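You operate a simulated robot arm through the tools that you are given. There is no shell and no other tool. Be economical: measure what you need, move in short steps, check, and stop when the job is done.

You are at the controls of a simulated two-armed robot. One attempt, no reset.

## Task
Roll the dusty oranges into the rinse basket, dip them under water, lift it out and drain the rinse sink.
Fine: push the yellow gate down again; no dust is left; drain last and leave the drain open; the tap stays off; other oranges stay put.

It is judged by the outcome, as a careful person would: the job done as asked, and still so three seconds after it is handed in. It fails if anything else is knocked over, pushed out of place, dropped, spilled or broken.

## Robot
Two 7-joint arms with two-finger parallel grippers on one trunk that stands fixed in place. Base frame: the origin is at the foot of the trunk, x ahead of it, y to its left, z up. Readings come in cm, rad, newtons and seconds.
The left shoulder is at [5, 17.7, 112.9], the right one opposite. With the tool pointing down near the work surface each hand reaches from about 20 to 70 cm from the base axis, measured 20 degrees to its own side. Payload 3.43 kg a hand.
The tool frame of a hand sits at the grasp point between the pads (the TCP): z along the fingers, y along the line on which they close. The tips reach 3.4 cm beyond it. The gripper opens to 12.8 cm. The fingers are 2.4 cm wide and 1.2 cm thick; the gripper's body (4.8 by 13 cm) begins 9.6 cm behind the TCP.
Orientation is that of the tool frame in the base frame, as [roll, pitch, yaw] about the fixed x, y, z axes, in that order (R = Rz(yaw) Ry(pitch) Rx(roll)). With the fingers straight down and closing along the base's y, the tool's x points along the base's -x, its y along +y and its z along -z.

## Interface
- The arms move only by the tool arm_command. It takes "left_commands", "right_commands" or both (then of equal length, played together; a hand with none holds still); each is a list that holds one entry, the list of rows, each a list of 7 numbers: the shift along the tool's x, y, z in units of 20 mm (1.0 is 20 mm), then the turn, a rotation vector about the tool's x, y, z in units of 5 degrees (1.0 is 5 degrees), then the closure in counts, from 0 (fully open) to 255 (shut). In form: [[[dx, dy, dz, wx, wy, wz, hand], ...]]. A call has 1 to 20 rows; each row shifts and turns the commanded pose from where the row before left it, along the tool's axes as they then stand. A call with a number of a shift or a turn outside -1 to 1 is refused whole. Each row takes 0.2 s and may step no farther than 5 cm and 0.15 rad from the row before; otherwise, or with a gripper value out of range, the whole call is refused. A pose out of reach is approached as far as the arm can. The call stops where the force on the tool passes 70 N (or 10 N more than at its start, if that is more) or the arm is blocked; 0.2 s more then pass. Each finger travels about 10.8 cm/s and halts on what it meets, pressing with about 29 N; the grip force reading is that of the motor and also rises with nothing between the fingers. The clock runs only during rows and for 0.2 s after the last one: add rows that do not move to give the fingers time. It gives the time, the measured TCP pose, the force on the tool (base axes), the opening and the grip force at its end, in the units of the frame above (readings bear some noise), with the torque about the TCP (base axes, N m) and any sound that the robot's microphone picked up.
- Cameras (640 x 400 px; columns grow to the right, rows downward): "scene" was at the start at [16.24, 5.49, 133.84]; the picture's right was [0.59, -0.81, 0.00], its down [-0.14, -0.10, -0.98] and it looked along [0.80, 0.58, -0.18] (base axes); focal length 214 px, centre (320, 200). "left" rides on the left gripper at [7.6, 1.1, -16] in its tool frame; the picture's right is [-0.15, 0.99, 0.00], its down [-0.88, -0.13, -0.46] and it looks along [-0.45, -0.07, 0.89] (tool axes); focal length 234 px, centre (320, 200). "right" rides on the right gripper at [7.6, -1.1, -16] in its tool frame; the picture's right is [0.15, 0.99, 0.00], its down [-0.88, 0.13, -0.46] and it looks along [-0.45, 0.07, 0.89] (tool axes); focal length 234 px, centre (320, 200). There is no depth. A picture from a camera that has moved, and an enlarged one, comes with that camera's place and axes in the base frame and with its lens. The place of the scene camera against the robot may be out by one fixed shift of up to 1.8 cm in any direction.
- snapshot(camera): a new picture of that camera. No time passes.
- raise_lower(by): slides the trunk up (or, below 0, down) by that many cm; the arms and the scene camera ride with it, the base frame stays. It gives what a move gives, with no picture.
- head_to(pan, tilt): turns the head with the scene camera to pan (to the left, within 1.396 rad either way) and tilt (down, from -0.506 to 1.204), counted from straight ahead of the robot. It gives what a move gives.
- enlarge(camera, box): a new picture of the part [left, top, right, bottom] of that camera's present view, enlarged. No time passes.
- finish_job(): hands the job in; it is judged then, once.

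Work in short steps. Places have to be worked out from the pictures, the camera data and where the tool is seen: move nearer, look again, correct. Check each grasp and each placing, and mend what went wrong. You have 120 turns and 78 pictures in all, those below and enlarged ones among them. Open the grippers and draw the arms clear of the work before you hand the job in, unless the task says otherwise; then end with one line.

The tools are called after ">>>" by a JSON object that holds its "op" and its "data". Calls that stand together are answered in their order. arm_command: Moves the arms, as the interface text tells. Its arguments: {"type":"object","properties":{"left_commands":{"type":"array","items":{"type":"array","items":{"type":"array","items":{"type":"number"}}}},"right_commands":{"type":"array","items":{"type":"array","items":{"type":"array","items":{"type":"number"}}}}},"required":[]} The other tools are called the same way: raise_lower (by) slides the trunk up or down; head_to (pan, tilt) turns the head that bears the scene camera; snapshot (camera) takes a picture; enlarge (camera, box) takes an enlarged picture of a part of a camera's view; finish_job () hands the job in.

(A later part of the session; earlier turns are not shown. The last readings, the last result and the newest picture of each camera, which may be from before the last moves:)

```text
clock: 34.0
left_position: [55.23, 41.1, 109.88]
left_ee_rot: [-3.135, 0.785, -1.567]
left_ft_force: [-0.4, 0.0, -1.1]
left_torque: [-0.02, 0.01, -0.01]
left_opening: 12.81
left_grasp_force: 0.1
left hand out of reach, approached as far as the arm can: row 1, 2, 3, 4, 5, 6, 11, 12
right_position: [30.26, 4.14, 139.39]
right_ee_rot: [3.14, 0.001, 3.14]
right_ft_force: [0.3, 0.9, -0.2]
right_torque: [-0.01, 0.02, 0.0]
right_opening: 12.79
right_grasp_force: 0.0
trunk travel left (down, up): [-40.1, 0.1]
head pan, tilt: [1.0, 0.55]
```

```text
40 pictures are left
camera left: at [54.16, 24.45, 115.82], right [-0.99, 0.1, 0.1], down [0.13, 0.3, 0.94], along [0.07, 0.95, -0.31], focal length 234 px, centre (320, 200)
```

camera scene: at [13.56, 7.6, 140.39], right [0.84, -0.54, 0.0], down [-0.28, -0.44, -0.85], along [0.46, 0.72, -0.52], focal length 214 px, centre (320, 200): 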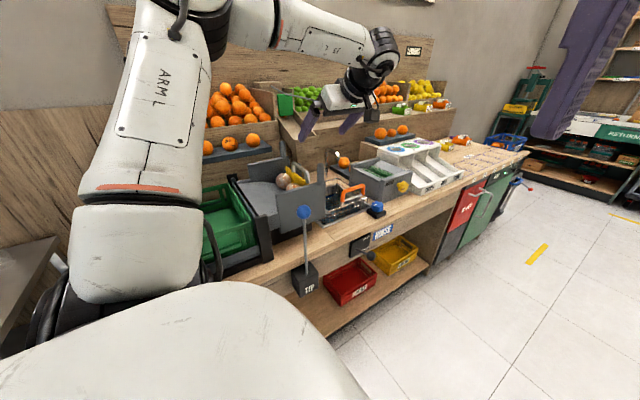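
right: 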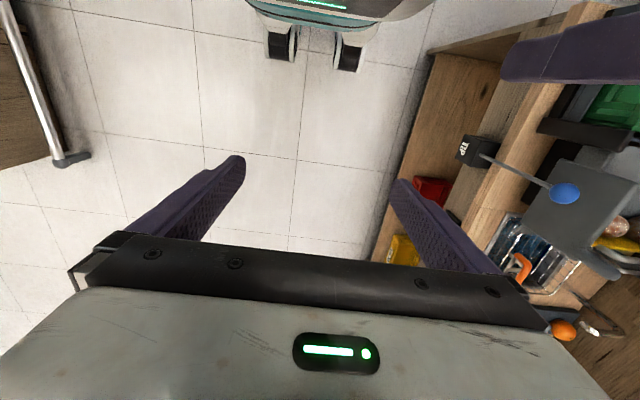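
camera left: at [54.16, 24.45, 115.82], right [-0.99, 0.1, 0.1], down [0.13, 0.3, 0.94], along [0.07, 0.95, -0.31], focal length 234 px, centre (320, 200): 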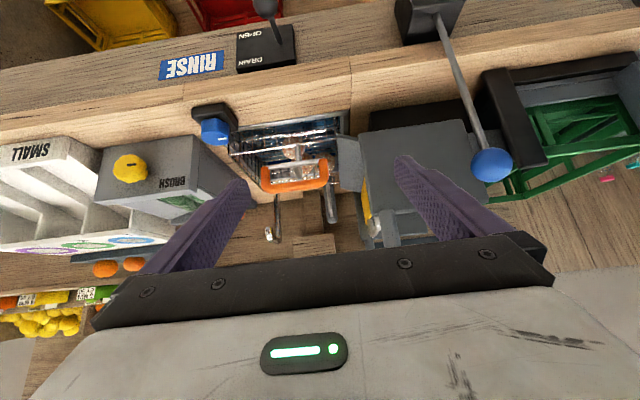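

>>> {"op": "enlarge", "data": {"camera": "left", "box": [220, 90, 380, 230]}}

```text
2.86 times, centred on (300, 160) of left
camera zoom: at [54.16, 24.45, 115.82], right [-0.99, 0.1, 0.1], down [0.13, 0.3, 0.94], along [0.07, 0.95, -0.31], focal length 669 px, centre (377, 314)
```

zoom: 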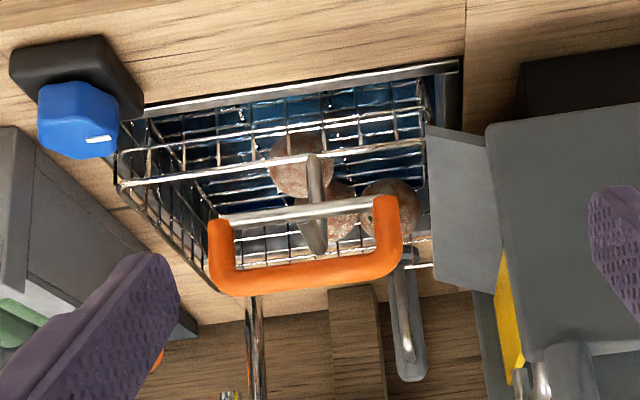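

The handle (orange bar ≈[60.5, 61, 100.6], crossbar z≈97) sits in front of the basket rim (y≈67, z≈89). I zoom harder on the stem/hook to see what holds the basket.

>>> {"op": "enlarge", "data": {"camera": "left", "box": [262, 105, 342, 195]}}

```text
4.44 times, centred on (302, 150) of left
camera zoom: at [54.16, 24.45, 115.82], right [-0.99, 0.1, 0.1], down [0.13, 0.3, 0.94], along [0.07, 0.95, -0.31], focal length 1041 px, centre (400, 422)
```

zoom: 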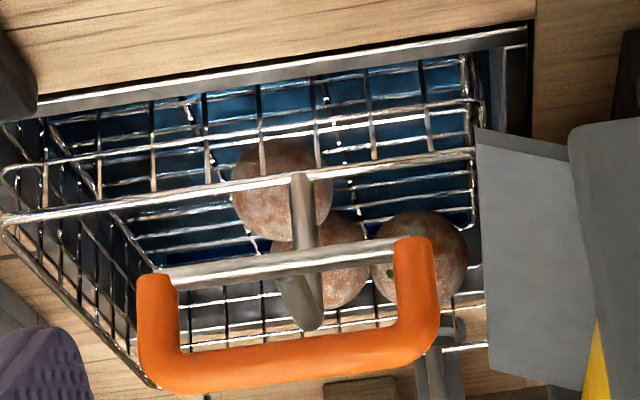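

It looks like the basket may hang by a chrome hook on the rear grey post (like a fryer basket). I move the left camera closer over the basket to inspect the rear hook.

>>> {"op": "arm_command", "data": {"left_commands": [[[-0.91, -0.18, 0.455, 0, 0, 0, 0], [-0.91, -0.18, 0.455, 0, 0, 0, 0], [-0.91, -0.18, 0.455, 0, 0, 0, 0], [-0.91, -0.18, 0.455, 0, 0, 0, 0], [-0.91, -0.18, 0.455, 0, 0, 0, 0], [-0.91, -0.18, 0.455, 0, 0, 0, 0], [-0.91, -0.18, 0.455, 0, 0, 0, 0], [-0.91, -0.18, 0.455, 0, 0, 0, 0], [-0.91, -0.18, 0.455, 0, 0, 0, 0], [-0.91, -0.18, 0.455, 0, 0, 0, 0], [-0.91, -0.18, 0.455, 0, 0, 0, 0]]]}}

>>> {"op": "enlarge", "data": {"camera": "left", "box": [230, 20, 410, 220]}}

```text
clock: 36.4
left_position: [59.18, 62.36, 116.9]
left_ee_rot: [-3.139, 0.786, -1.568]
left_ft_force: [-0.4, 0.0, 0.7]
left_torque: [0.02, -0.01, 0.0]
left_opening: 12.79
left_grasp_force: 0.0
right_position: [30.37, 4.29, 139.38]
right_ee_rot: [3.139, 0.0, -3.141]
right_ft_force: [-0.5, -0.5, -0.5]
right_torque: [0.0, 0.0, -0.01]
right_opening: 12.78
right_grasp_force: 0.0
trunk travel left (down, up): [-40.1, 0.1]
head pan, tilt: [1.0, 0.55]
```

```text
2.00 times, centred on (320, 120) of left
camera zoom: at [58.1, 45.73, 123.01], right [-0.99, 0.1, 0.1], down [0.13, 0.3, 0.94], along [0.07, 0.95, -0.31], focal length 468 px, centre (320, 360)
```

zoom: 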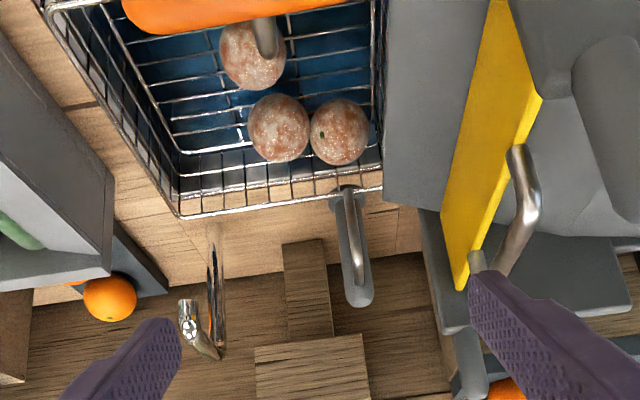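

Zooming on the rear post hook.

>>> {"op": "enlarge", "data": {"camera": "left", "box": [310, 100, 360, 180]}}

```text
5.00 times, centred on (335, 140) of left
camera zoom: at [58.1, 45.73, 123.01], right [-0.99, 0.1, 0.1], down [0.13, 0.3, 0.94], along [0.07, 0.95, -0.31], focal length 1171 px, centre (245, 500)
```

zoom: 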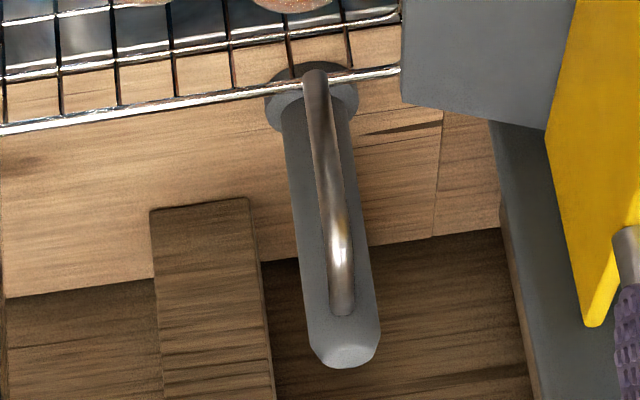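

The chrome rod rises from the basket's far rim to the rear post, so it's hung (or slides) there. I'll grip the handle with fingers closing along y: first retreat up and yaw the hand back.

>>> {"op": "arm_command", "data": {"left_commands": [[[0.58, 0, -0.95, 0, 1, 0, 60], [0.58, 0, -0.95, 0, 1, 0, 60], [0.58, 0, -0.95, 0, 1, 0, 60], [0.58, 0, -0.95, 0, 1, 0, 60], [0.58, 0, -0.95, 0, 1, 0, 60]]]}}

>>> {"op": "arm_command", "data": {"left_commands": [[[0, 0, 0, 0.342, 0, 0.94, 90], [0, 0, 0, 0.342, 0, 0.94, 90], [0, 0, 0, 0.342, 0, 0.94, 90], [0, 0, 0, 0.342, 0, 0.94, 90], [0, 0, 0, 0.342, 0, 0.94, 90], [0, 0, 0, 0.342, 0, 0.94, 90], [0, 0, 0, 0.342, 0, 0.94, 90], [0, 0, 0, 0.342, 0, 0.94, 90], [0, 0, 0, 0.342, 0, 0.94, 90], [0, 0, 0, 0.342, 0, 0.94, 90], [0, 0, 0, 0.342, 0, 0.94, 90], [0, 0, 0, 0.342, 0, 0.94, 90], [0, 0, 0, 0.342, 0, 0.94, 90], [0, 0, 0, 0.342, 0, 0.94, 90], [0, 0, 0, 0.342, 0, 0.94, 90], [0, 0, 0, 0.342, 0, 0.94, 90], [0, 0, 0, 0.342, 0, 0.94, 90], [0, 0, 0, 0.342, 0, 0.94, 90]]]}}

>>> {"op": "snapshot", "data": {"camera": "left"}}

```text
clock: 37.6
left_position: [57.93, 52.13, 121.12]
left_ee_rot: [-3.14, 0.349, -1.569]
left_ft_force: [-0.4, 0.1, -0.4]
left_torque: [0.03, 0.01, 0.02]
left_opening: 9.79
left_grasp_force: 0.1
left hand out of reach, approached as far as the arm can: row 4, 5
right_position: [30.37, 4.17, 139.44]
right_ee_rot: [3.14, -0.001, -3.142]
right_ft_force: [0.3, 0.4, 0.0]
right_torque: [0.04, 0.02, 0.01]
right_opening: 12.83
right_grasp_force: 0.1
trunk travel left (down, up): [-40.1, 0.1]
head pan, tilt: [1.0, 0.55]
```

```text
clock: 41.4
left_position: [55.86, 48.83, 119.15]
left_ee_rot: [3.137, 0.352, -3.135]
left_ft_force: [-1.0, -0.1, 0.7]
left_torque: [-0.02, -0.04, -0.03]
left_opening: 8.27
left_grasp_force: 0.0
left hand out of reach, approached as far as the arm can: row 17, 18
right_position: [30.09, 4.24, 139.56]
right_ee_rot: [3.138, 0.0, 3.141]
right_ft_force: [0.3, 0.5, -0.6]
right_torque: [-0.02, 0.01, -0.02]
right_opening: 12.79
right_grasp_force: 0.1
trunk travel left (down, up): [-40.1, 0.1]
head pan, tilt: [1.0, 0.55]
```

```text
35 pictures are left
camera left: at [43.34, 49.74, 131.68], right [0.13, 0.99, 0.05], down [0.67, -0.13, 0.73], along [0.73, -0.06, -0.68], focal length 234 px, centre (320, 200)
```

left: 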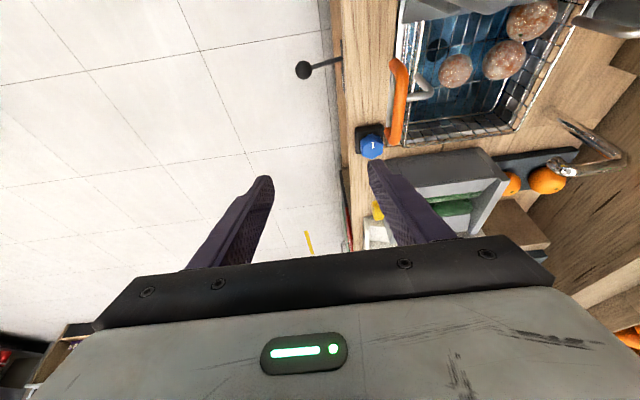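

Reach is tight. I move to a pre-grasp above the handle's near-chute half and see how close the arm gets.

>>> {"op": "arm_command", "data": {"left_commands": [[[0.094, 0.75, 0.7, 0, 0, 0, 110], [0.094, 0.75, 0.7, 0, 0, 0, 110], [0.094, 0.75, 0.7, 0, 0, 0, 110], [0.094, 0.75, 0.7, 0, 0, 0, 110], [0.094, 0.75, 0.7, 0, 0, 0, 110], [0.094, 0.75, 0.7, 0, 0, 0, 110], [0.094, 0.75, 0.7, 0, 0, 0, 110], [0.094, 0.75, 0.7, 0, 0, 0, 110]]]}}

>>> {"op": "snapshot", "data": {"camera": "left"}}

```text
clock: 43.2
left_position: [54.12, 51.46, 106.78]
left_ee_rot: [3.141, 0.353, -3.136]
left_ft_force: [0.4, -0.9, -0.4]
left_torque: [0.01, -0.02, 0.03]
left_opening: 7.27
left_grasp_force: 0.1
left hand out of reach, approached as far as the arm can: row 1, 2, 3, 4, 5, 6, 7, 8
right_position: [30.3, 4.24, 139.49]
right_ee_rot: [3.14, 0.001, 3.142]
right_ft_force: [0.1, 0.4, 0.0]
right_torque: [0.02, 0.02, 0.03]
right_opening: 12.81
right_grasp_force: 0.0
trunk travel left (down, up): [-40.1, 0.1]
head pan, tilt: [1.0, 0.55]
```

```text
34 pictures are left
camera left: at [41.51, 52.41, 119.25], right [0.13, 0.99, 0.05], down [0.67, -0.13, 0.73], along [0.73, -0.06, -0.68], focal length 234 px, centre (320, 200)
```

left: 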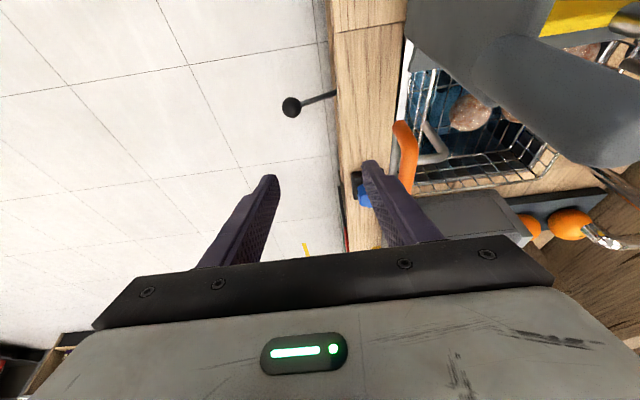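

Not reachable with that yaw. New plan: come from yaw ≈ -100°, tilted 35°, with the fingers over the orange bar clamping the handle's central link. I raise and turn the hand back.

>>> {"op": "arm_command", "data": {"left_commands": [[[0.2, -0.5, -0.94, 0, 0, 0, 110], [0.2, -0.5, -0.94, 0, 0, 0, 110], [0.2, -0.5, -0.94, 0, 0, 0, 110], [0.2, -0.5, -0.94, 0, 0, 0, 110], [0, 0, 0, -0.342, 0, -0.94, 110], [0, 0, 0, -0.342, 0, -0.94, 110], [0, 0, 0, -0.342, 0, -0.94, 110], [0, 0, 0, -0.342, 0, -0.94, 110], [0, 0, 0, -0.342, 0, -0.94, 110], [0, 0, 0, -0.342, 0, -0.94, 110], [0, 0, 0, -0.342, 0, -0.94, 110], [0, 0, 0, -0.342, 0, -0.94, 110], [0, 0, 0, -0.342, 0, -0.94, 110], [0, 0, 0, -0.342, 0, -0.94, 110], [0, 0, 0, -0.342, 0, -0.94, 110], [0, 0, 0, -0.342, 0, -0.94, 110], [0, 0, 0, -0.342, 0, -0.94, 110], [0, 0, 0, -0.342, 0, -0.94, 110], [0, 0, 0, -0.342, 0, -0.94, 110], [0, 0, 0, -0.342, 0, -0.94, 110]]]}}

>>> {"op": "arm_command", "data": {"left_commands": [[[0, 0, 0, 0, -1, 0, 130], [0, 0, 0, 0, -1, 0, 130], [0, 0, 0, 0, -1, 0, 130]]]}}

```text
clock: 47.4
left_position: [50.01, 47.46, 113.54]
left_ee_rot: [-3.141, 0.35, -1.741]
left_ft_force: [0.3, 0.4, -0.2]
left_torque: [-0.02, -0.01, -0.02]
left_opening: 7.27
left_grasp_force: 0.0
right_position: [30.27, 4.33, 139.6]
right_ee_rot: [3.14, -0.001, 3.141]
right_ft_force: [-0.2, 1.2, 0.6]
right_torque: [0.03, -0.01, 0.01]
right_opening: 12.8
right_grasp_force: 0.1
trunk travel left (down, up): [-40.1, 0.1]
head pan, tilt: [1.0, 0.55]
```

```text
clock: 48.2
left_position: [49.98, 47.34, 113.68]
left_ee_rot: [-3.138, 0.613, -1.742]
left_ft_force: [-0.1, -0.2, 0.2]
left_torque: [0.0, 0.02, -0.01]
left_opening: 6.27
left_grasp_force: 0.1
right_position: [30.24, 4.17, 139.52]
right_ee_rot: [3.14, 0.001, 3.14]
right_ft_force: [0.2, 0.1, -0.1]
right_torque: [0.0, 0.01, 0.02]
right_opening: 12.81
right_grasp_force: 0.0
trunk travel left (down, up): [-40.1, 0.1]
head pan, tilt: [1.0, 0.55]
```

Position and tilt good. I go to a pre-grasp 10 cm back along the approach line.

>>> {"op": "arm_command", "data": {"left_commands": [[[-0.47, -0.46, 0.825, 0, 0, 0, 140], [-0.47, -0.46, 0.825, 0, 0, 0, 140], [-0.47, -0.46, 0.825, 0, 0, 0, 140], [-0.47, -0.46, 0.825, 0, 0, 0, 140], [-0.47, -0.46, 0.825, 0, 0, 0, 140], [-0.47, -0.46, 0.825, 0, 0, 0, 140], [-0.47, -0.46, 0.825, 0, 0, 0, 140], [-0.47, -0.46, 0.825, 0, 0, 0, 140]]]}}

>>> {"op": "snapshot", "data": {"camera": "left"}}

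```text
clock: 50.0
left_position: [59.63, 59.66, 106.92]
left_ee_rot: [-3.141, 0.61, -1.742]
left_ft_force: [-0.5, -0.2, -1.0]
left_torque: [0.0, 0.02, 0.01]
left_opening: 5.79
left_grasp_force: 0.1
right_position: [30.32, 4.13, 139.4]
right_ee_rot: [3.141, -0.001, 3.141]
right_ft_force: [0.0, -1.1, -0.1]
right_torque: [0.02, -0.01, 0.0]
right_opening: 12.79
right_grasp_force: 0.1
trunk travel left (down, up): [-40.1, 0.1]
head pan, tilt: [1.0, 0.55]
```

```text
33 pictures are left
camera left: at [56.03, 44.68, 115.79], right [-0.95, 0.29, 0.08], down [0.21, 0.43, 0.88], along [0.22, 0.86, -0.47], focal length 234 px, centre (320, 200)
```

left: 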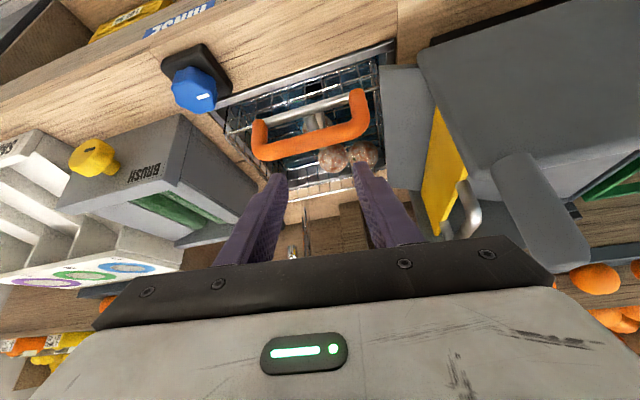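

Reached well. Enlarge to line up with the link.

>>> {"op": "enlarge", "data": {"camera": "left", "box": [230, 60, 400, 230]}}

```text
2.35 times, centred on (315, 145) of left
camera zoom: at [56.03, 44.68, 115.79], right [-0.95, 0.29, 0.08], down [0.21, 0.43, 0.88], along [0.22, 0.86, -0.47], focal length 551 px, centre (332, 329)
```

zoom: 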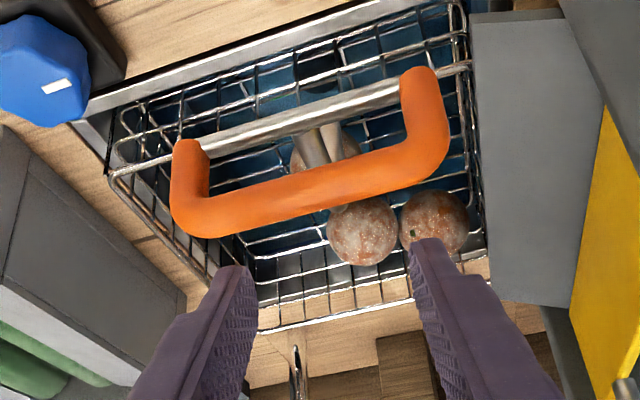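

Aligned; I advance slightly raised along the finger line over the orange bar.

>>> {"op": "arm_command", "data": {"left_commands": [[[-0.15, 0, 0.5, 0, 0, 0, 140], [0, 0, 0.5, 0, 0, 0, 140], [0, 0, 0.5, 0, 0, 0, 140], [0, 0, 0.5, 0, 0, 0, 140], [0, 0, 0.5, 0, 0, 0, 140], [0, 0, 0.5, 0, 0, 0, 140], [0, 0, 0.5, 0, 0, 0, 140], [0, 0, 0.5, 0, 0, 0, 140], [0, 0, 0.5, 0, 0, 0, 140], [0, 0, 0.45, 0, 0, 0, 140]]]}}

>>> {"op": "snapshot", "data": {"camera": "left"}}

>>> {"op": "enlarge", "data": {"camera": "scene", "box": [330, 130, 410, 220]}}

```text
clock: 52.2
left_position: [59.12, 62.99, 102.65]
left_ee_rot: [-3.138, 0.612, -1.742]
left_ft_force: [0.0, -1.0, 0.3]
left_torque: [-0.01, 0.03, 0.02]
left_opening: 5.77
left_grasp_force: 0.1
left hand out of reach, approached as far as the arm can: row 5, 6, 7, 8, 9, 10
right_position: [30.08, 4.17, 139.54]
right_ee_rot: [3.138, 0.0, -3.142]
right_ft_force: [0.6, -0.3, 0.7]
right_torque: [0.01, -0.01, 0.02]
right_opening: 12.8
right_grasp_force: 0.1
trunk travel left (down, up): [-40.1, 0.1]
head pan, tilt: [1.0, 0.55]
```

```text
31 pictures are left
camera left: at [55.51, 48.05, 111.41], right [-0.95, 0.29, 0.08], down [0.2, 0.43, 0.88], along [0.22, 0.86, -0.47], focal length 234 px, centre (320, 200)
```

left: 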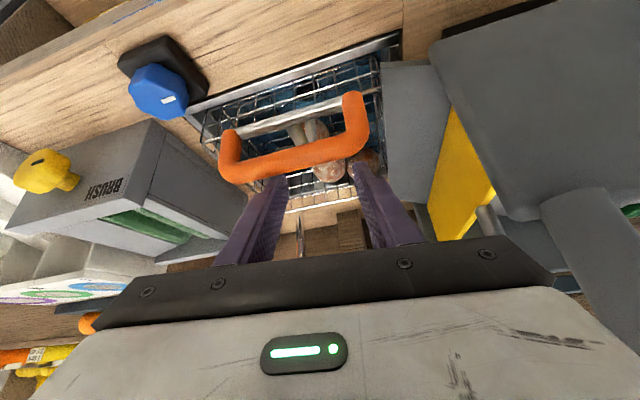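

```text
4.44 times, centred on (370, 175) of scene
camera zoom: at [13.56, 7.59, 140.4], right [0.84, -0.54, 0.0], down [-0.28, -0.44, -0.85], along [0.46, 0.72, -0.52], focal length 953 px, centre (98, 311)
```

zoom: 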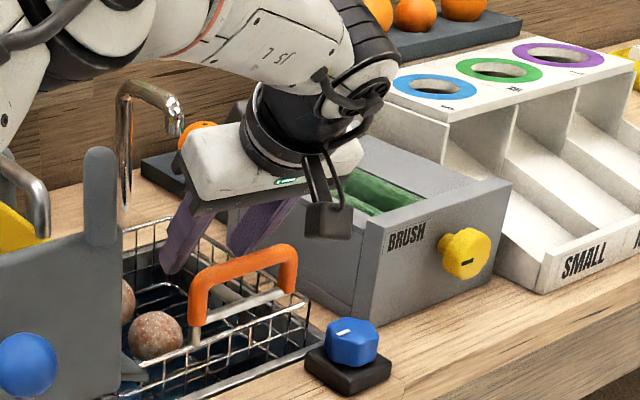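

Out of reach by ~4 cm. The rear bracket looks like a slide on the vertical post, so I'll instead clamp orange bar + crossbar from the front with near-horizontal fingers closing vertically. Retreat and tilt the hand.

>>> {"op": "arm_command", "data": {"left_commands": [[[0, 0, -1, 0, 0, 0, 100], [0, 0, -1, 0, 0, 0, 100], [0, 0, -1, 0, 0, 0, 100], [0, 0, -1, 0, 0, 0, 100], [0, 0, -1, 0, 0, 0, 100], [0, 0, -1, 0, 0, 0, 100], [0.8, 0, -0.56, 0, 0, 0, 100], [0.8, 0, -0.56, 0, 0, 0, 100], [0.8, 0, -0.56, 0, 0, 0, 100], [0.8, 0, -0.56, 0, 0, 0, 100], [0.8, 0, -0.56, 0, 0, 0, 100], [0, 0, 0, 0, -1, 0, 100], [0, 0, 0, 0, -1, 0, 100], [0, 0, 0, 0, -1, 0, 100], [0, 0, 0, 0, -1, 0, 100], [0, 0, 0, 0, -1, 0, 100], [0, 0, 0, 0, -1, 0, 100], [0, 0, 0, 0, -1, 0, 100], [0, 0, 0, 0, -1, 0, 100]]]}}

>>> {"op": "arm_command", "data": {"left_commands": [[[0, 0, 0, 0, 0, 1, 100], [0, 0, 0, 0, 0, 1, 100], [0, 0, 0, 0, 0, 1, 100], [0, 0, 0, 0, 0, 1, 100], [0, 0, 0, 0, 0, 1, 100], [0, 0, 0, 0, 0, 1, 100], [0, 0, 0, 0, 0, 1, 100], [0, 0, 0, 0, 0, 1, 100], [0, 0, 0, 0, 0, 1, 100], [0, 0, 0, 0, 0, 1, 100], [0, 0, 0, 0, 0, 1, 100], [0, 0, 0, 0, 0, 1, 100], [0, 0, 0, 0, 0, 1, 100], [0, 0, 0, 0, 0, 1, 100], [0, 0, 0, 0, 0, 1, 100], [0, 0, 0, 0, 0, 1, 100], [0, 0, 0, 0, 0, 1, 100], [0, 0, 0, 0, 0, 1, 100]]]}}

>>> {"op": "snapshot", "data": {"camera": "left"}}

```text
clock: 56.2
left_position: [55.94, 46.85, 112.81]
left_ee_rot: [-3.125, 1.309, -1.733]
left_ft_force: [0.3, -0.5, 0.5]
left_torque: [-0.03, -0.01, -0.02]
left_opening: 7.75
left_grasp_force: 0.0
left hand out of reach, approached as far as the arm can: row 19
right_position: [30.24, 4.16, 139.48]
right_ee_rot: [3.139, 0.001, 3.141]
right_ft_force: [-0.1, -0.6, 0.0]
right_torque: [-0.01, -0.05, 0.02]
right_opening: 12.8
right_grasp_force: 0.1
trunk travel left (down, up): [-40.1, 0.1]
head pan, tilt: [1.0, 0.55]
```

```text
clock: 60.0
left_position: [55.95, 46.88, 112.79]
left_ee_rot: [1.833, 0.0, 2.969]
left_ft_force: [1.0, -0.2, 0.4]
left_torque: [0.01, 0.0, 0.03]
left_opening: 7.79
left_grasp_force: 0.1
right_position: [30.31, 4.06, 139.55]
right_ee_rot: [3.139, 0.001, -3.14]
right_ft_force: [0.4, -0.2, 0.2]
right_torque: [0.05, -0.03, 0.0]
right_opening: 12.79
right_grasp_force: 0.0
trunk travel left (down, up): [-40.1, 0.1]
head pan, tilt: [1.0, 0.55]
```

```text
29 pictures are left
camera left: at [45.93, 33.33, 118.01], right [0.19, 0.23, 0.96], down [0.79, -0.62, -0.01], along [0.59, 0.75, -0.29], focal length 234 px, centre (320, 200)
```

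left: 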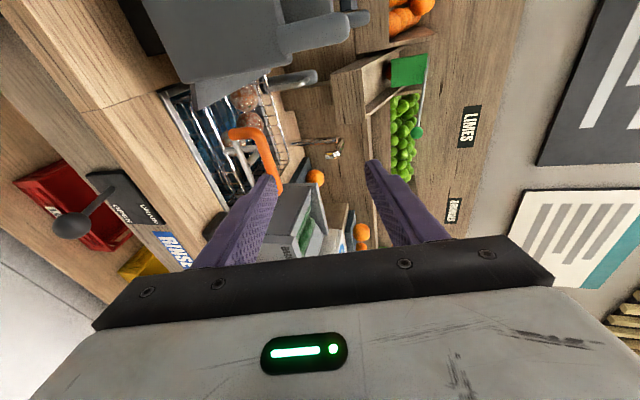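

Orientation is right (fingers closing vertically). I move to 6 cm before the handle.

>>> {"op": "arm_command", "data": {"left_commands": [[[-0.14, -0.6, 0.74, 0, 0, 0, 100], [-0.14, -0.6, 0.74, 0, 0, 0, 100], [-0.14, -0.6, 0.74, 0, 0, 0, 100], [-0.14, -0.6, 0.74, 0, 0, 0, 100], [-0.14, -0.6, 0.74, 0, 0, 0, 100], [-0.14, -0.6, 0.74, 0, 0, 0, 100], [-0.14, -0.6, 0.74, 0, 0, 0, 100], [-0.14, -0.6, 0.74, 0, 0, 0, 100]]]}}

>>> {"op": "snapshot", "data": {"camera": "left"}}

>>> {"op": "enlarge", "data": {"camera": "scene", "box": [330, 130, 410, 220]}}

```text
clock: 61.8
left_position: [54.77, 57.24, 104.91]
left_ee_rot: [1.836, 0.004, 2.964]
left_ft_force: [-1.0, -9.7, 1.6]
left_torque: [-0.41, 0.04, 0.0]
left_opening: 7.8
left_grasp_force: 0.0
left hand out of reach, approached as far as the arm can: row 1, 2, 3, 4, 5, 6, 7, 8
right_position: [30.25, 4.05, 139.37]
right_ee_rot: [3.139, -0.001, 3.141]
right_ft_force: [0.7, 0.1, 0.4]
right_torque: [0.03, -0.02, -0.03]
right_opening: 12.81
right_grasp_force: 0.0
trunk travel left (down, up): [-40.1, 0.1]
head pan, tilt: [1.0, 0.55]
```

```text
28 pictures are left
camera left: at [44.73, 43.69, 110.09], right [0.19, 0.23, 0.96], down [0.78, -0.62, 0.0], along [0.59, 0.75, -0.29], focal length 234 px, centre (320, 200)
```

left: 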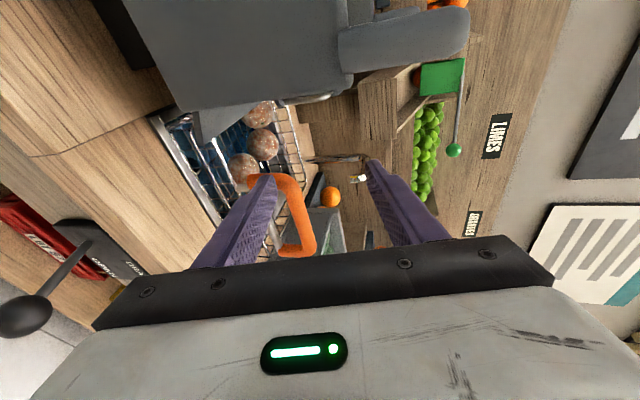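

```text
4.44 times, centred on (370, 175) of scene
camera zoom: at [13.51, 7.42, 140.42], right [0.84, -0.54, 0.0], down [-0.28, -0.44, -0.85], along [0.46, 0.72, -0.52], focal length 953 px, centre (98, 311)
```

zoom: 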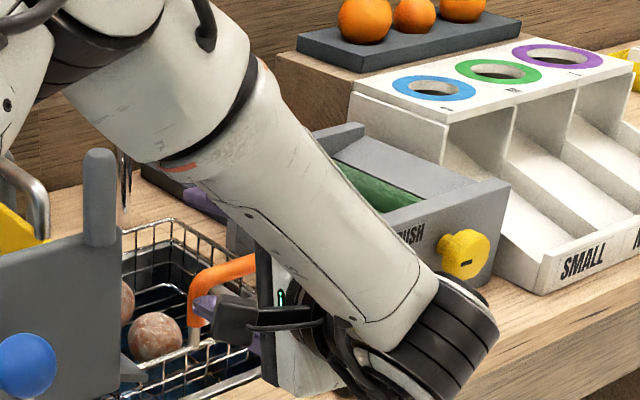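

The lower fingertip is touching the orange handle's leg (≈10 N) and the arm is at its limit. I back off, then lower the trunk so the shoulder is nearer to the handle's height.

>>> {"op": "arm_command", "data": {"left_commands": [[[0, 0.2, -0.5, 0, 0, 0, 100], [0, 0.3, -1, 0, 0, 0, 100], [0, 0.4, -1, 0, 0, 0, 100], [0, 0.4, -1, 0, 0, 0, 100], [0, 0.4, -1, 0, 0, 0, 100], [0, 0.4, -1, 0, 0, 0, 100], [0, 0.4, -1, 0, 0, 0, 100]]]}}

>>> {"op": "raise_lower", "data": {"by": -12}}

>>> {"op": "snapshot", "data": {"camera": "left"}}

```text
clock: 63.4
left_position: [52.58, 46.44, 112.71]
left_ee_rot: [1.83, 0.001, 2.969]
left_ft_force: [0.1, -0.2, 0.5]
left_torque: [-0.05, -0.02, 0.01]
left_opening: 7.78
left_grasp_force: 0.1
right_position: [30.22, 4.1, 139.56]
right_ee_rot: [3.139, 0.0, -3.14]
right_ft_force: [1.1, -0.4, 1.2]
right_torque: [-0.02, -0.04, 0.03]
right_opening: 12.8
right_grasp_force: 0.1
trunk travel left (down, up): [-40.1, 0.1]
head pan, tilt: [1.0, 0.55]
```

```text
clock: 64.9
left_position: [52.77, 46.56, 100.75]
left_ee_rot: [1.833, 0.0, 2.971]
left_ft_force: [0.0, 0.2, -0.8]
left_torque: [0.03, -0.04, -0.04]
left_opening: 7.8
left_grasp_force: 0.0
right_position: [30.19, 4.14, 127.5]
right_ee_rot: [3.139, -0.001, 3.141]
right_ft_force: [-0.9, 0.5, 0.8]
right_torque: [-0.05, -0.01, -0.01]
right_opening: 12.79
right_grasp_force: 0.0
trunk travel left (down, up): [-28.1, 12.1]
head pan, tilt: [1.0, 0.55]
```

```text
26 pictures are left
camera left: at [42.73, 32.83, 106.02], right [0.19, 0.23, 0.96], down [0.79, -0.62, -0.01], along [0.59, 0.75, -0.29], focal length 234 px, centre (320, 200)
```

left: 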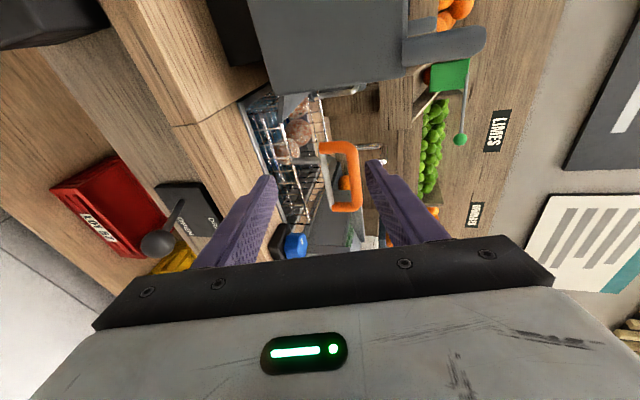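

Now the handle lies straight ahead between the fingers. I advance about two thirds of the way.

>>> {"op": "arm_command", "data": {"left_commands": [[[-0.33, 0.13, 0.6, 0, 0, 0, 100], [-0.33, 0.13, 0.6, 0, 0, 0, 100], [-0.33, 0.13, 0.6, 0, 0, 0, 100], [-0.33, 0.13, 0.6, 0, 0, 0, 100], [-0.33, 0.13, 0.6, 0, 0, 0, 100], [-0.33, 0.13, 0.6, 0, 0, 0, 100], [-0.33, 0.13, 0.6, 0, 0, 0, 100], [-0.33, 0.13, 0.6, 0, 0, 0, 100]]]}}

>>> {"op": "snapshot", "data": {"camera": "left"}}

```text
clock: 66.7
left_position: [59.54, 55.3, 100.36]
left_ee_rot: [1.834, 0.002, 2.968]
left_ft_force: [-1.2, 0.9, 0.7]
left_torque: [0.0, -0.01, 0.01]
left_opening: 7.79
left_grasp_force: 0.1
right_position: [30.32, 4.19, 127.45]
right_ee_rot: [3.141, 0.0, -3.14]
right_ft_force: [0.1, 0.4, -0.5]
right_torque: [0.0, -0.01, -0.03]
right_opening: 12.79
right_grasp_force: 0.1
trunk travel left (down, up): [-28.1, 12.1]
head pan, tilt: [1.0, 0.55]
```

```text
25 pictures are left
camera left: at [49.54, 41.7, 105.52], right [0.19, 0.23, 0.96], down [0.79, -0.62, -0.01], along [0.59, 0.75, -0.29], focal length 234 px, centre (320, 200)
```

left: 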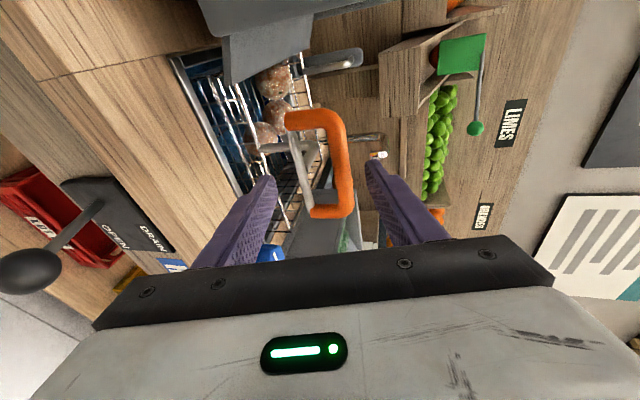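

Well centred and within reach. I advance the last 6 cm.

>>> {"op": "arm_command", "data": {"left_commands": [[[-0.02, 0.01, 0.6, 0, 0, 0, 100], [-0.02, 0.01, 0.6, 0, 0, 0, 100], [-0.02, 0.01, 0.6, 0, 0, 0, 100], [-0.02, 0.01, 0.6, 0, 0, 0, 100], [-0.02, 0.01, 0.6, 0, 0, 0, 100]]]}}

>>> {"op": "snapshot", "data": {"camera": "left"}}

```text
clock: 67.9
left_position: [60.13, 61.14, 99.1]
left_ee_rot: [1.833, 0.0, 2.967]
left_ft_force: [0.2, -0.6, 0.0]
left_torque: [0.03, 0.0, -0.04]
left_opening: 7.76
left_grasp_force: 0.0
left hand out of reach, approached as far as the arm can: row 4, 5
right_position: [30.31, 4.19, 127.52]
right_ee_rot: [3.138, -0.001, -3.141]
right_ft_force: [-0.1, -0.2, 0.0]
right_torque: [0.03, 0.0, 0.01]
right_opening: 12.82
right_grasp_force: 0.1
trunk travel left (down, up): [-28.1, 12.1]
head pan, tilt: [1.0, 0.55]
```

```text
24 pictures are left
camera left: at [50.09, 47.42, 104.42], right [0.19, 0.23, 0.96], down [0.79, -0.62, -0.01], along [0.59, 0.75, -0.29], focal length 234 px, centre (320, 200)
```

left: 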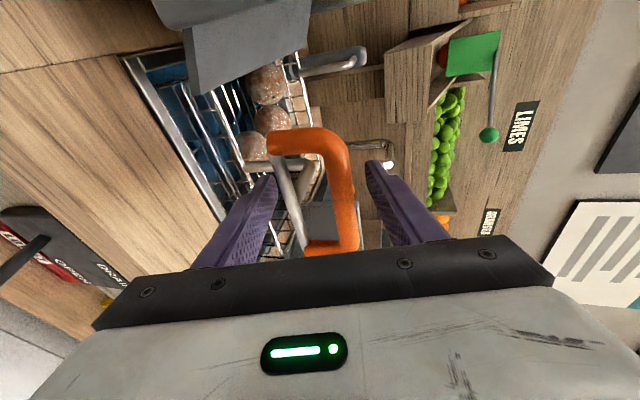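

Handle is between the fingers at the grasp point. I close.

>>> {"op": "arm_command", "data": {"left_commands": [[[0, 0, 0, 0, 0, 0, 130], [0, 0, 0, 0, 0, 0, 180], [0, 0, 0, 0, 0, 0, 255], [0, 0, 0, 0, 0, 0, 255]]]}}

>>> {"op": "snapshot", "data": {"camera": "left"}}

```text
clock: 68.9
left_position: [60.19, 60.94, 99.01]
left_ee_rot: [1.834, 0.004, 2.967]
left_ft_force: [-2.9, -3.5, -2.6]
left_torque: [-0.96, -0.22, 0.37]
left_opening: 5.13
left_grasp_force: 45.3
right_position: [30.19, 4.22, 127.44]
right_ee_rot: [3.14, 0.0, -3.141]
right_ft_force: [-0.7, -0.2, 1.0]
right_torque: [-0.01, -0.03, -0.05]
right_opening: 12.8
right_grasp_force: 0.1
trunk travel left (down, up): [-28.1, 12.1]
head pan, tilt: [1.0, 0.55]
```

```text
23 pictures are left
camera left: at [50.09, 47.39, 104.39], right [0.19, 0.23, 0.96], down [0.79, -0.62, 0.0], along [0.59, 0.75, -0.3], focal length 234 px, centre (320, 200)
```

left: 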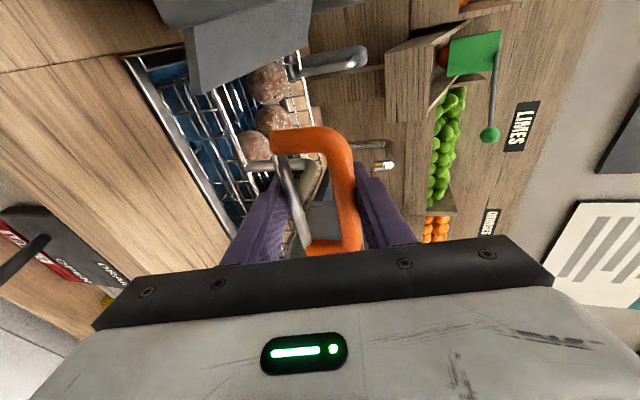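

Clamped at 5.1 cm as expected. I test pushing down 1.5 cm and watch force.

>>> {"op": "arm_command", "data": {"left_commands": [[[0, -0.24, 0.065, 0, 0, 0, 255], [0, -0.24, 0.065, 0, 0, 0, 255], [0, -0.24, 0.065, 0, 0, 0, 255]]]}}

```text
clock: 69.7
left_position: [60.02, 61.05, 98.2]
left_ee_rot: [1.83, 0.004, 2.958]
left_ft_force: [35.0, 11.1, 9.2]
left_torque: [-0.62, -0.96, 0.41]
left_opening: 5.13
left_grasp_force: 45.3
left hand out of reach, approached as far as the arm can: row 2, 3
right_position: [30.51, 4.28, 127.35]
right_ee_rot: [-3.141, -0.003, 3.14]
right_ft_force: [0.0, -0.2, 0.0]
right_torque: [-0.01, 0.01, 0.0]
right_opening: 12.83
right_grasp_force: 0.2
trunk travel left (down, up): [-28.1, 12.1]
head pan, tilt: [1.0, 0.55]
```

It moved down 0.8 cm with little vertical resistance, but the arm is at its reach limit sideways. I use the trunk slide for the vertical motion instead: 2 cm down first.

>>> {"op": "raise_lower", "data": {"by": -2}}

>>> {"op": "snapshot", "data": {"camera": "left"}}

```text
clock: 70.3
left_position: [59.93, 60.95, 95.98]
left_ee_rot: [1.832, 0.002, 2.957]
left_ft_force: [34.7, 6.2, 6.8]
left_torque: [-0.21, -0.95, 0.38]
left_opening: 5.12
left_grasp_force: 44.8
right_position: [30.46, 4.19, 125.41]
right_ee_rot: [3.14, -0.003, 3.14]
right_ft_force: [-0.6, -0.3, 0.0]
right_torque: [0.01, 0.03, 0.0]
right_opening: 12.82
right_grasp_force: 0.0
trunk travel left (down, up): [-26.1, 14.1]
head pan, tilt: [1.0, 0.55]
```

```text
22 pictures are left
camera left: at [49.81, 47.45, 101.25], right [0.19, 0.22, 0.96], down [0.78, -0.63, -0.01], along [0.6, 0.75, -0.29], focal length 234 px, centre (320, 200)
```

left: 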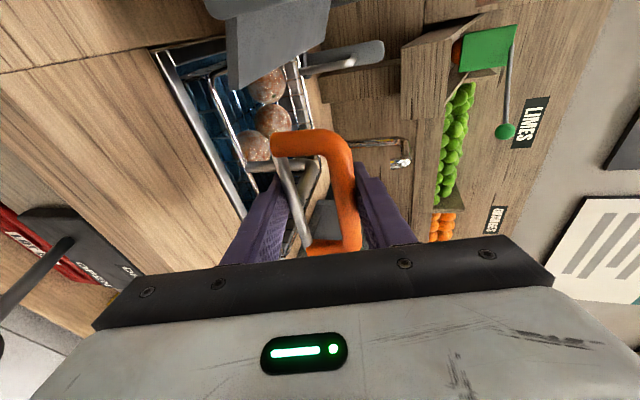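

The basket slides down with the hand — it's a vertical slide. I relieve the sideways load a little, then lower further.

>>> {"op": "arm_command", "data": {"left_commands": [[[-0.2, 0, 0, 0, 0, 0, 255], [0, 0, 0, 0, 0, 0, 255]]]}}

>>> {"op": "raise_lower", "data": {"by": -3}}

```text
clock: 71.0
left_position: [60.01, 60.91, 96.06]
left_ee_rot: [1.83, 0.001, 2.957]
left_ft_force: [35.7, 4.2, 7.1]
left_torque: [-0.32, -1.02, 0.34]
left_opening: 5.12
left_grasp_force: 44.9
left hand out of reach, approached as far as the arm can: row 1
right_position: [30.53, 4.21, 125.33]
right_ee_rot: [3.14, -0.004, 3.14]
right_ft_force: [0.9, 0.7, 1.2]
right_torque: [-0.01, 0.02, -0.01]
right_opening: 12.81
right_grasp_force: 0.0
trunk travel left (down, up): [-26.1, 14.1]
head pan, tilt: [1.0, 0.55]
```

```text
clock: 71.7
left_position: [59.91, 60.93, 92.94]
left_ee_rot: [1.829, -0.001, 2.955]
left_ft_force: [33.0, 3.9, 6.4]
left_torque: [-0.08, -0.99, 0.18]
left_opening: 5.14
left_grasp_force: 45.1
right_position: [30.45, 4.21, 122.35]
right_ee_rot: [3.14, -0.002, -3.141]
right_ft_force: [-0.2, 0.2, 0.3]
right_torque: [0.0, 0.01, 0.0]
right_opening: 12.79
right_grasp_force: 0.0
trunk travel left (down, up): [-23.1, 17.1]
head pan, tilt: [1.0, 0.55]
```

Down 6 cm; the lower finger and hand body are now near the counter. I look at the basket.

>>> {"op": "enlarge", "data": {"camera": "left", "box": [140, 0, 400, 260]}}

>>> {"op": "snapshot", "data": {"camera": "scene"}}

```text
1.54 times, centred on (270, 130) of left
camera zoom: at [49.75, 47.43, 98.24], right [0.19, 0.22, 0.96], down [0.78, -0.63, -0.01], along [0.6, 0.75, -0.29], focal length 360 px, centre (397, 308)
```

zoom: 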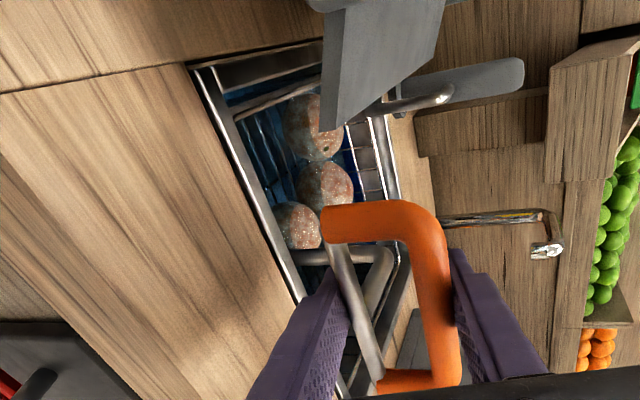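

```text
20 pictures are left
camera scene: at [13.8, 7.56, 123.35], right [0.84, -0.54, 0.0], down [-0.28, -0.44, -0.85], along [0.46, 0.72, -0.52], focal length 214 px, centre (320, 200)
```

scene: 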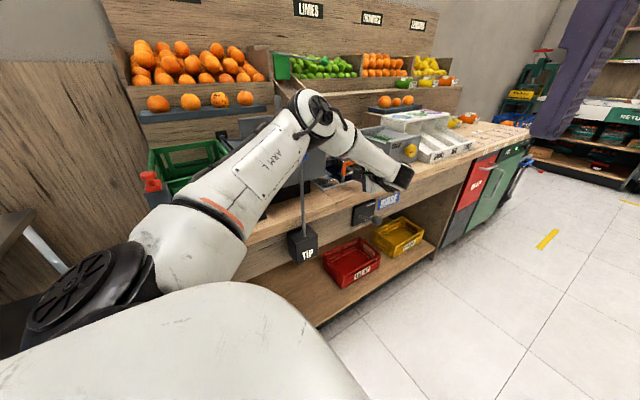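

Oranges are only half submerged; the hand can't go lower in this grip. I'll release and instead press the orange bar from above with the open lower finger. First raise 1.5 cm, open slightly and retreat.

>>> {"op": "raise_lower", "data": {"by": 1.5}}

>>> {"op": "arm_command", "data": {"left_commands": [[[0, 0, 0, 0, 0, 0, 130], [0, 0, 0, 0, 0, 0, 130], [0, 0, -0.5, 0, 0, 0, 130], [0, 0, -0.8, 0, 0, 0, 130], [0, 0, -0.8, 0, 0, 0, 130], [0, 0, -0.8, 0, 0, 0, 130], [0, 0, -0.8, 0, 0, 0, 130]]]}}

>>> {"op": "raise_lower", "data": {"by": 12}}

>>> {"op": "arm_command", "data": {"left_commands": [[[0, 0, 0, 0, 0, 0, 0], [0, 0, 0, 0, 0, 0, 0], [0, 0, 0, 0, 0, 0, 0]]]}}

>>> {"op": "snapshot", "data": {"camera": "left"}}

>>> {"op": "snapshot", "data": {"camera": "scene"}}

```text
clock: 72.3
left_position: [59.88, 60.92, 94.17]
left_ee_rot: [1.841, 0.0, 2.96]
left_ft_force: [24.0, -5.2, -4.6]
left_torque: [-0.79, -1.0, 0.06]
left_opening: 5.13
left_grasp_force: 44.6
right_position: [30.55, 4.17, 123.88]
right_ee_rot: [3.14, -0.003, 3.141]
right_ft_force: [-0.3, 0.6, 0.0]
right_torque: [0.01, -0.01, -0.03]
right_opening: 12.8
right_grasp_force: 0.0
trunk travel left (down, up): [-24.6, 15.6]
head pan, tilt: [1.0, 0.55]
```

```text
clock: 73.9
left_position: [58.13, 54.09, 96.45]
left_ee_rot: [1.831, 0.003, 2.967]
left_ft_force: [-0.7, 0.6, 0.1]
left_torque: [0.0, 0.0, 0.01]
left_opening: 6.26
left_grasp_force: 0.2
right_position: [30.16, 4.21, 124.15]
right_ee_rot: [3.14, 0.0, 3.141]
right_ft_force: [0.4, 0.0, 0.3]
right_torque: [0.01, 0.02, 0.01]
right_opening: 12.8
right_grasp_force: 0.0
trunk travel left (down, up): [-24.6, 15.6]
head pan, tilt: [1.0, 0.55]
```

```text
clock: 75.4
left_position: [58.16, 54.1, 108.33]
left_ee_rot: [1.832, 0.002, 2.968]
left_ft_force: [0.3, -0.8, 0.1]
left_torque: [0.0, 0.01, -0.02]
left_opening: 6.24
left_grasp_force: 0.0
right_position: [30.29, 4.14, 135.95]
right_ee_rot: [3.141, 0.001, -3.141]
right_ft_force: [-0.5, -0.3, -0.2]
right_torque: [0.01, 0.04, -0.01]
right_opening: 12.8
right_grasp_force: 0.1
trunk travel left (down, up): [-36.6, 3.6]
head pan, tilt: [1.0, 0.55]
```

```text
clock: 76.2
left_position: [58.2, 54.06, 108.47]
left_ee_rot: [1.834, 0.002, 2.967]
left_ft_force: [-0.3, -0.8, -0.4]
left_torque: [0.04, 0.02, 0.01]
left_opening: 12.82
left_grasp_force: 0.0
right_position: [30.19, 4.29, 136.05]
right_ee_rot: [3.141, -0.001, 3.141]
right_ft_force: [-0.6, 0.0, -0.8]
right_torque: [0.01, 0.0, 0.03]
right_opening: 12.8
right_grasp_force: 0.1
trunk travel left (down, up): [-36.6, 3.6]
head pan, tilt: [1.0, 0.55]
```

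```text
19 pictures are left
camera left: at [48.13, 40.5, 113.67], right [0.19, 0.23, 0.96], down [0.79, -0.62, -0.01], along [0.59, 0.75, -0.29], focal length 234 px, centre (320, 200)
```

left: 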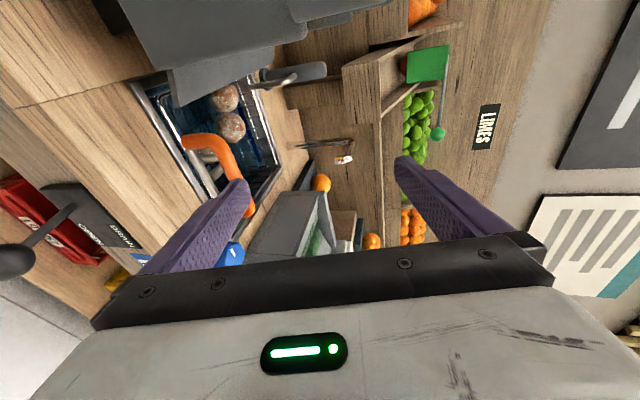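

```text
18 pictures are left
camera scene: at [13.56, 7.59, 136.9], right [0.84, -0.54, 0.0], down [-0.28, -0.44, -0.85], along [0.46, 0.72, -0.52], focal length 214 px, centre (320, 200)
```

scene: 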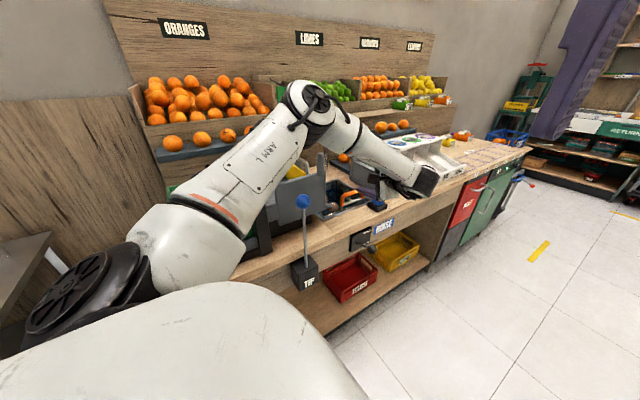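

The basket stays where it was left. I advance so the lower finger is above the orange bar.

>>> {"op": "arm_command", "data": {"left_commands": [[[-0.06, 0.1, 0.7, 0, 0, 0, 0], [-0.06, 0.1, 0.7, 0, 0, 0, 0], [-0.06, 0.1, 0.7, 0, 0, 0, 0], [-0.06, 0.1, 0.7, 0, 0, 0, 0], [-0.06, 0.1, 0.7, 0, 0, 0, 0]]]}}

>>> {"op": "raise_lower", "data": {"by": -2}}

>>> {"op": "snapshot", "data": {"camera": "left"}}

```text
clock: 77.4
left_position: [59.83, 60.9, 107.57]
left_ee_rot: [1.835, 0.001, 2.967]
left_ft_force: [-0.8, -0.7, -0.4]
left_torque: [0.0, 0.0, -0.01]
left_opening: 12.82
left_grasp_force: 0.1
right_position: [30.36, 4.21, 136.09]
right_ee_rot: [3.139, 0.001, -3.142]
right_ft_force: [-1.2, -1.4, 0.7]
right_torque: [0.0, 0.04, -0.04]
right_opening: 12.8
right_grasp_force: 0.1
trunk travel left (down, up): [-36.6, 3.6]
head pan, tilt: [1.0, 0.55]
```

```text
clock: 78.1
left_position: [59.83, 60.88, 105.57]
left_ee_rot: [1.833, 0.001, 2.966]
left_ft_force: [-0.3, 0.4, -0.4]
left_torque: [-0.02, 0.01, 0.01]
left_opening: 12.82
left_grasp_force: 0.1
right_position: [30.21, 4.27, 133.97]
right_ee_rot: [3.14, 0.0, -3.141]
right_ft_force: [-1.6, 0.1, -0.5]
right_torque: [0.02, -0.01, 0.01]
right_opening: 12.81
right_grasp_force: 0.0
trunk travel left (down, up): [-34.6, 5.6]
head pan, tilt: [1.0, 0.55]
```

```text
17 pictures are left
camera left: at [49.89, 47.24, 110.83], right [0.19, 0.23, 0.96], down [0.79, -0.62, -0.01], along [0.59, 0.75, -0.29], focal length 234 px, centre (320, 200)
```

left: 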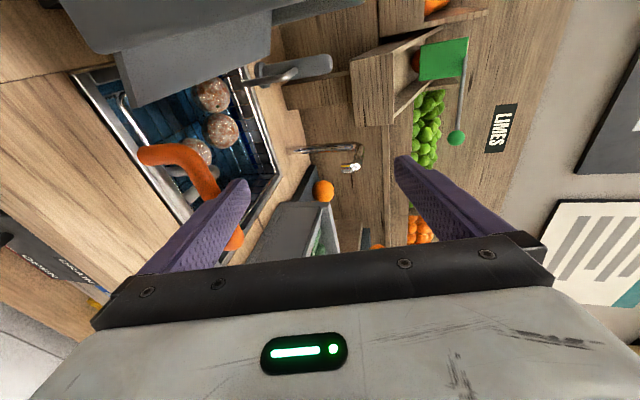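

Finger is just above the bar. I lower the trunk 3 cm and read the force.

>>> {"op": "raise_lower", "data": {"by": -3}}

>>> {"op": "raise_lower", "data": {"by": -1.5}}

>>> {"op": "enlarge", "data": {"camera": "left", "box": [60, 20, 340, 280]}}

```text
clock: 78.8
left_position: [60.01, 60.79, 102.62]
left_ee_rot: [1.831, 0.004, 2.968]
left_ft_force: [3.5, 3.2, 7.6]
left_torque: [0.16, -0.3, 0.05]
left_opening: 12.33
left_grasp_force: 0.0
right_position: [30.05, 4.14, 131.0]
right_ee_rot: [3.141, 0.0, 3.14]
right_ft_force: [-1.0, -0.2, -0.1]
right_torque: [0.01, -0.03, -0.02]
right_opening: 12.79
right_grasp_force: 0.1
trunk travel left (down, up): [-31.6, 8.6]
head pan, tilt: [1.0, 0.55]
```

```text
clock: 79.5
left_position: [60.02, 60.8, 101.04]
left_ee_rot: [1.832, 0.004, 2.968]
left_ft_force: [4.3, 4.6, 8.1]
left_torque: [0.32, -0.44, 0.06]
left_opening: 12.3
left_grasp_force: 0.0
right_position: [30.22, 4.06, 129.62]
right_ee_rot: [3.14, 0.0, -3.141]
right_ft_force: [0.4, 0.2, 0.1]
right_torque: [0.02, 0.01, -0.03]
right_opening: 12.82
right_grasp_force: 0.1
trunk travel left (down, up): [-30.1, 10.1]
head pan, tilt: [1.0, 0.55]
```

```text
1.54 times, centred on (200, 150) of left
camera zoom: at [49.89, 47.24, 106.32], right [0.19, 0.23, 0.96], down [0.78, -0.62, -0.01], along [0.59, 0.75, -0.29], focal length 360 px, centre (505, 277)
```

zoom: 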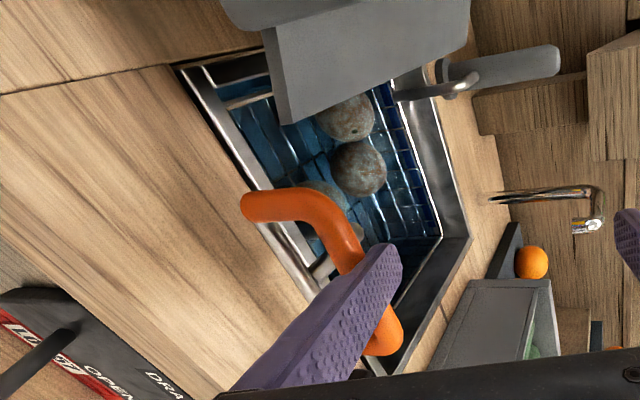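

The oranges now look submerged (blue tinted). I press slightly further to the end stop.

>>> {"op": "raise_lower", "data": {"by": -0.8}}

>>> {"op": "arm_command", "data": {"left_commands": [[[0, 0, 0, 0, 0, 0, 0], [0, 0, 0, 0, 0, 0, 0], [0, 0, 0, 0, 0, 0, 0], [0, 0, 0, 0, 0, 0, 0], [0, 0, 0, 0, 0, 0, 0], [0, 0, 0, 0, 0, 0, 0], [0, 0, 0, 0, 0, 0, 0], [0, 0, 0, 0, 0, 0, 0], [0, 0, 0, 0, 0, 0, 0], [0, 0, 0, 0, 0, 0, 0], [0, 0, 0, 0, 0, 0, 0], [0, 0, 0, 0, 0, 0, 0], [0, 0, 0, 0, 0, 0, 0], [0, 0, 0, 0, 0, 0, 0], [0, 0, 0, 0, 0, 0, 0], [0, 0, 0, 0, 0, 0, 0]]]}}

>>> {"op": "enlarge", "data": {"camera": "left", "box": [150, 40, 270, 160]}}

```text
clock: 80.0
left_position: [59.85, 60.84, 100.21]
left_ee_rot: [1.833, 0.002, 2.967]
left_ft_force: [5.0, 4.8, 8.8]
left_torque: [0.32, -0.39, 0.07]
left_opening: 12.26
left_grasp_force: 0.1
right_position: [30.21, 4.0, 128.77]
right_ee_rot: [3.14, 0.0, -3.141]
right_ft_force: [-0.6, 0.4, -0.3]
right_torque: [-0.01, -0.01, 0.02]
right_opening: 12.81
right_grasp_force: 0.1
trunk travel left (down, up): [-29.3, 10.9]
head pan, tilt: [1.0, 0.55]
```

```text
clock: 83.4
left_position: [59.94, 60.78, 100.25]
left_ee_rot: [1.832, 0.004, 2.966]
left_ft_force: [-1.4, 1.2, 3.1]
left_torque: [0.11, 0.09, 0.02]
left_opening: 12.5
left_grasp_force: 0.1
right_position: [30.1, 4.1, 128.71]
right_ee_rot: [3.139, 0.0, 3.141]
right_ft_force: [-0.5, 0.4, -1.2]
right_torque: [0.02, -0.02, 0.01]
right_opening: 12.78
right_grasp_force: 0.1
trunk travel left (down, up): [-29.3, 10.9]
head pan, tilt: [1.0, 0.55]
```

```text
3.33 times, centred on (210, 100) of left
camera zoom: at [49.86, 47.23, 105.56], right [0.19, 0.23, 0.96], down [0.79, -0.62, -0.01], along [0.59, 0.75, -0.29], focal length 781 px, centre (687, 533)
```

zoom: 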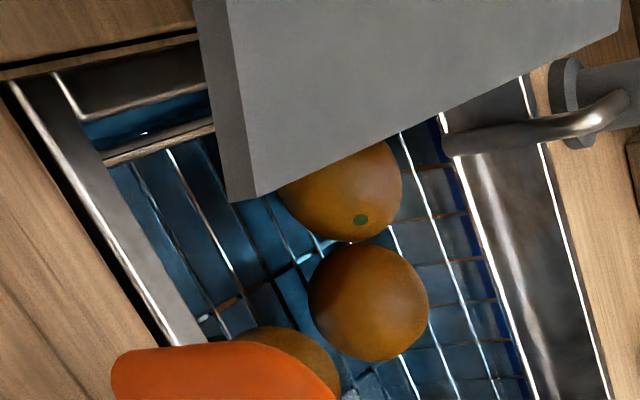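

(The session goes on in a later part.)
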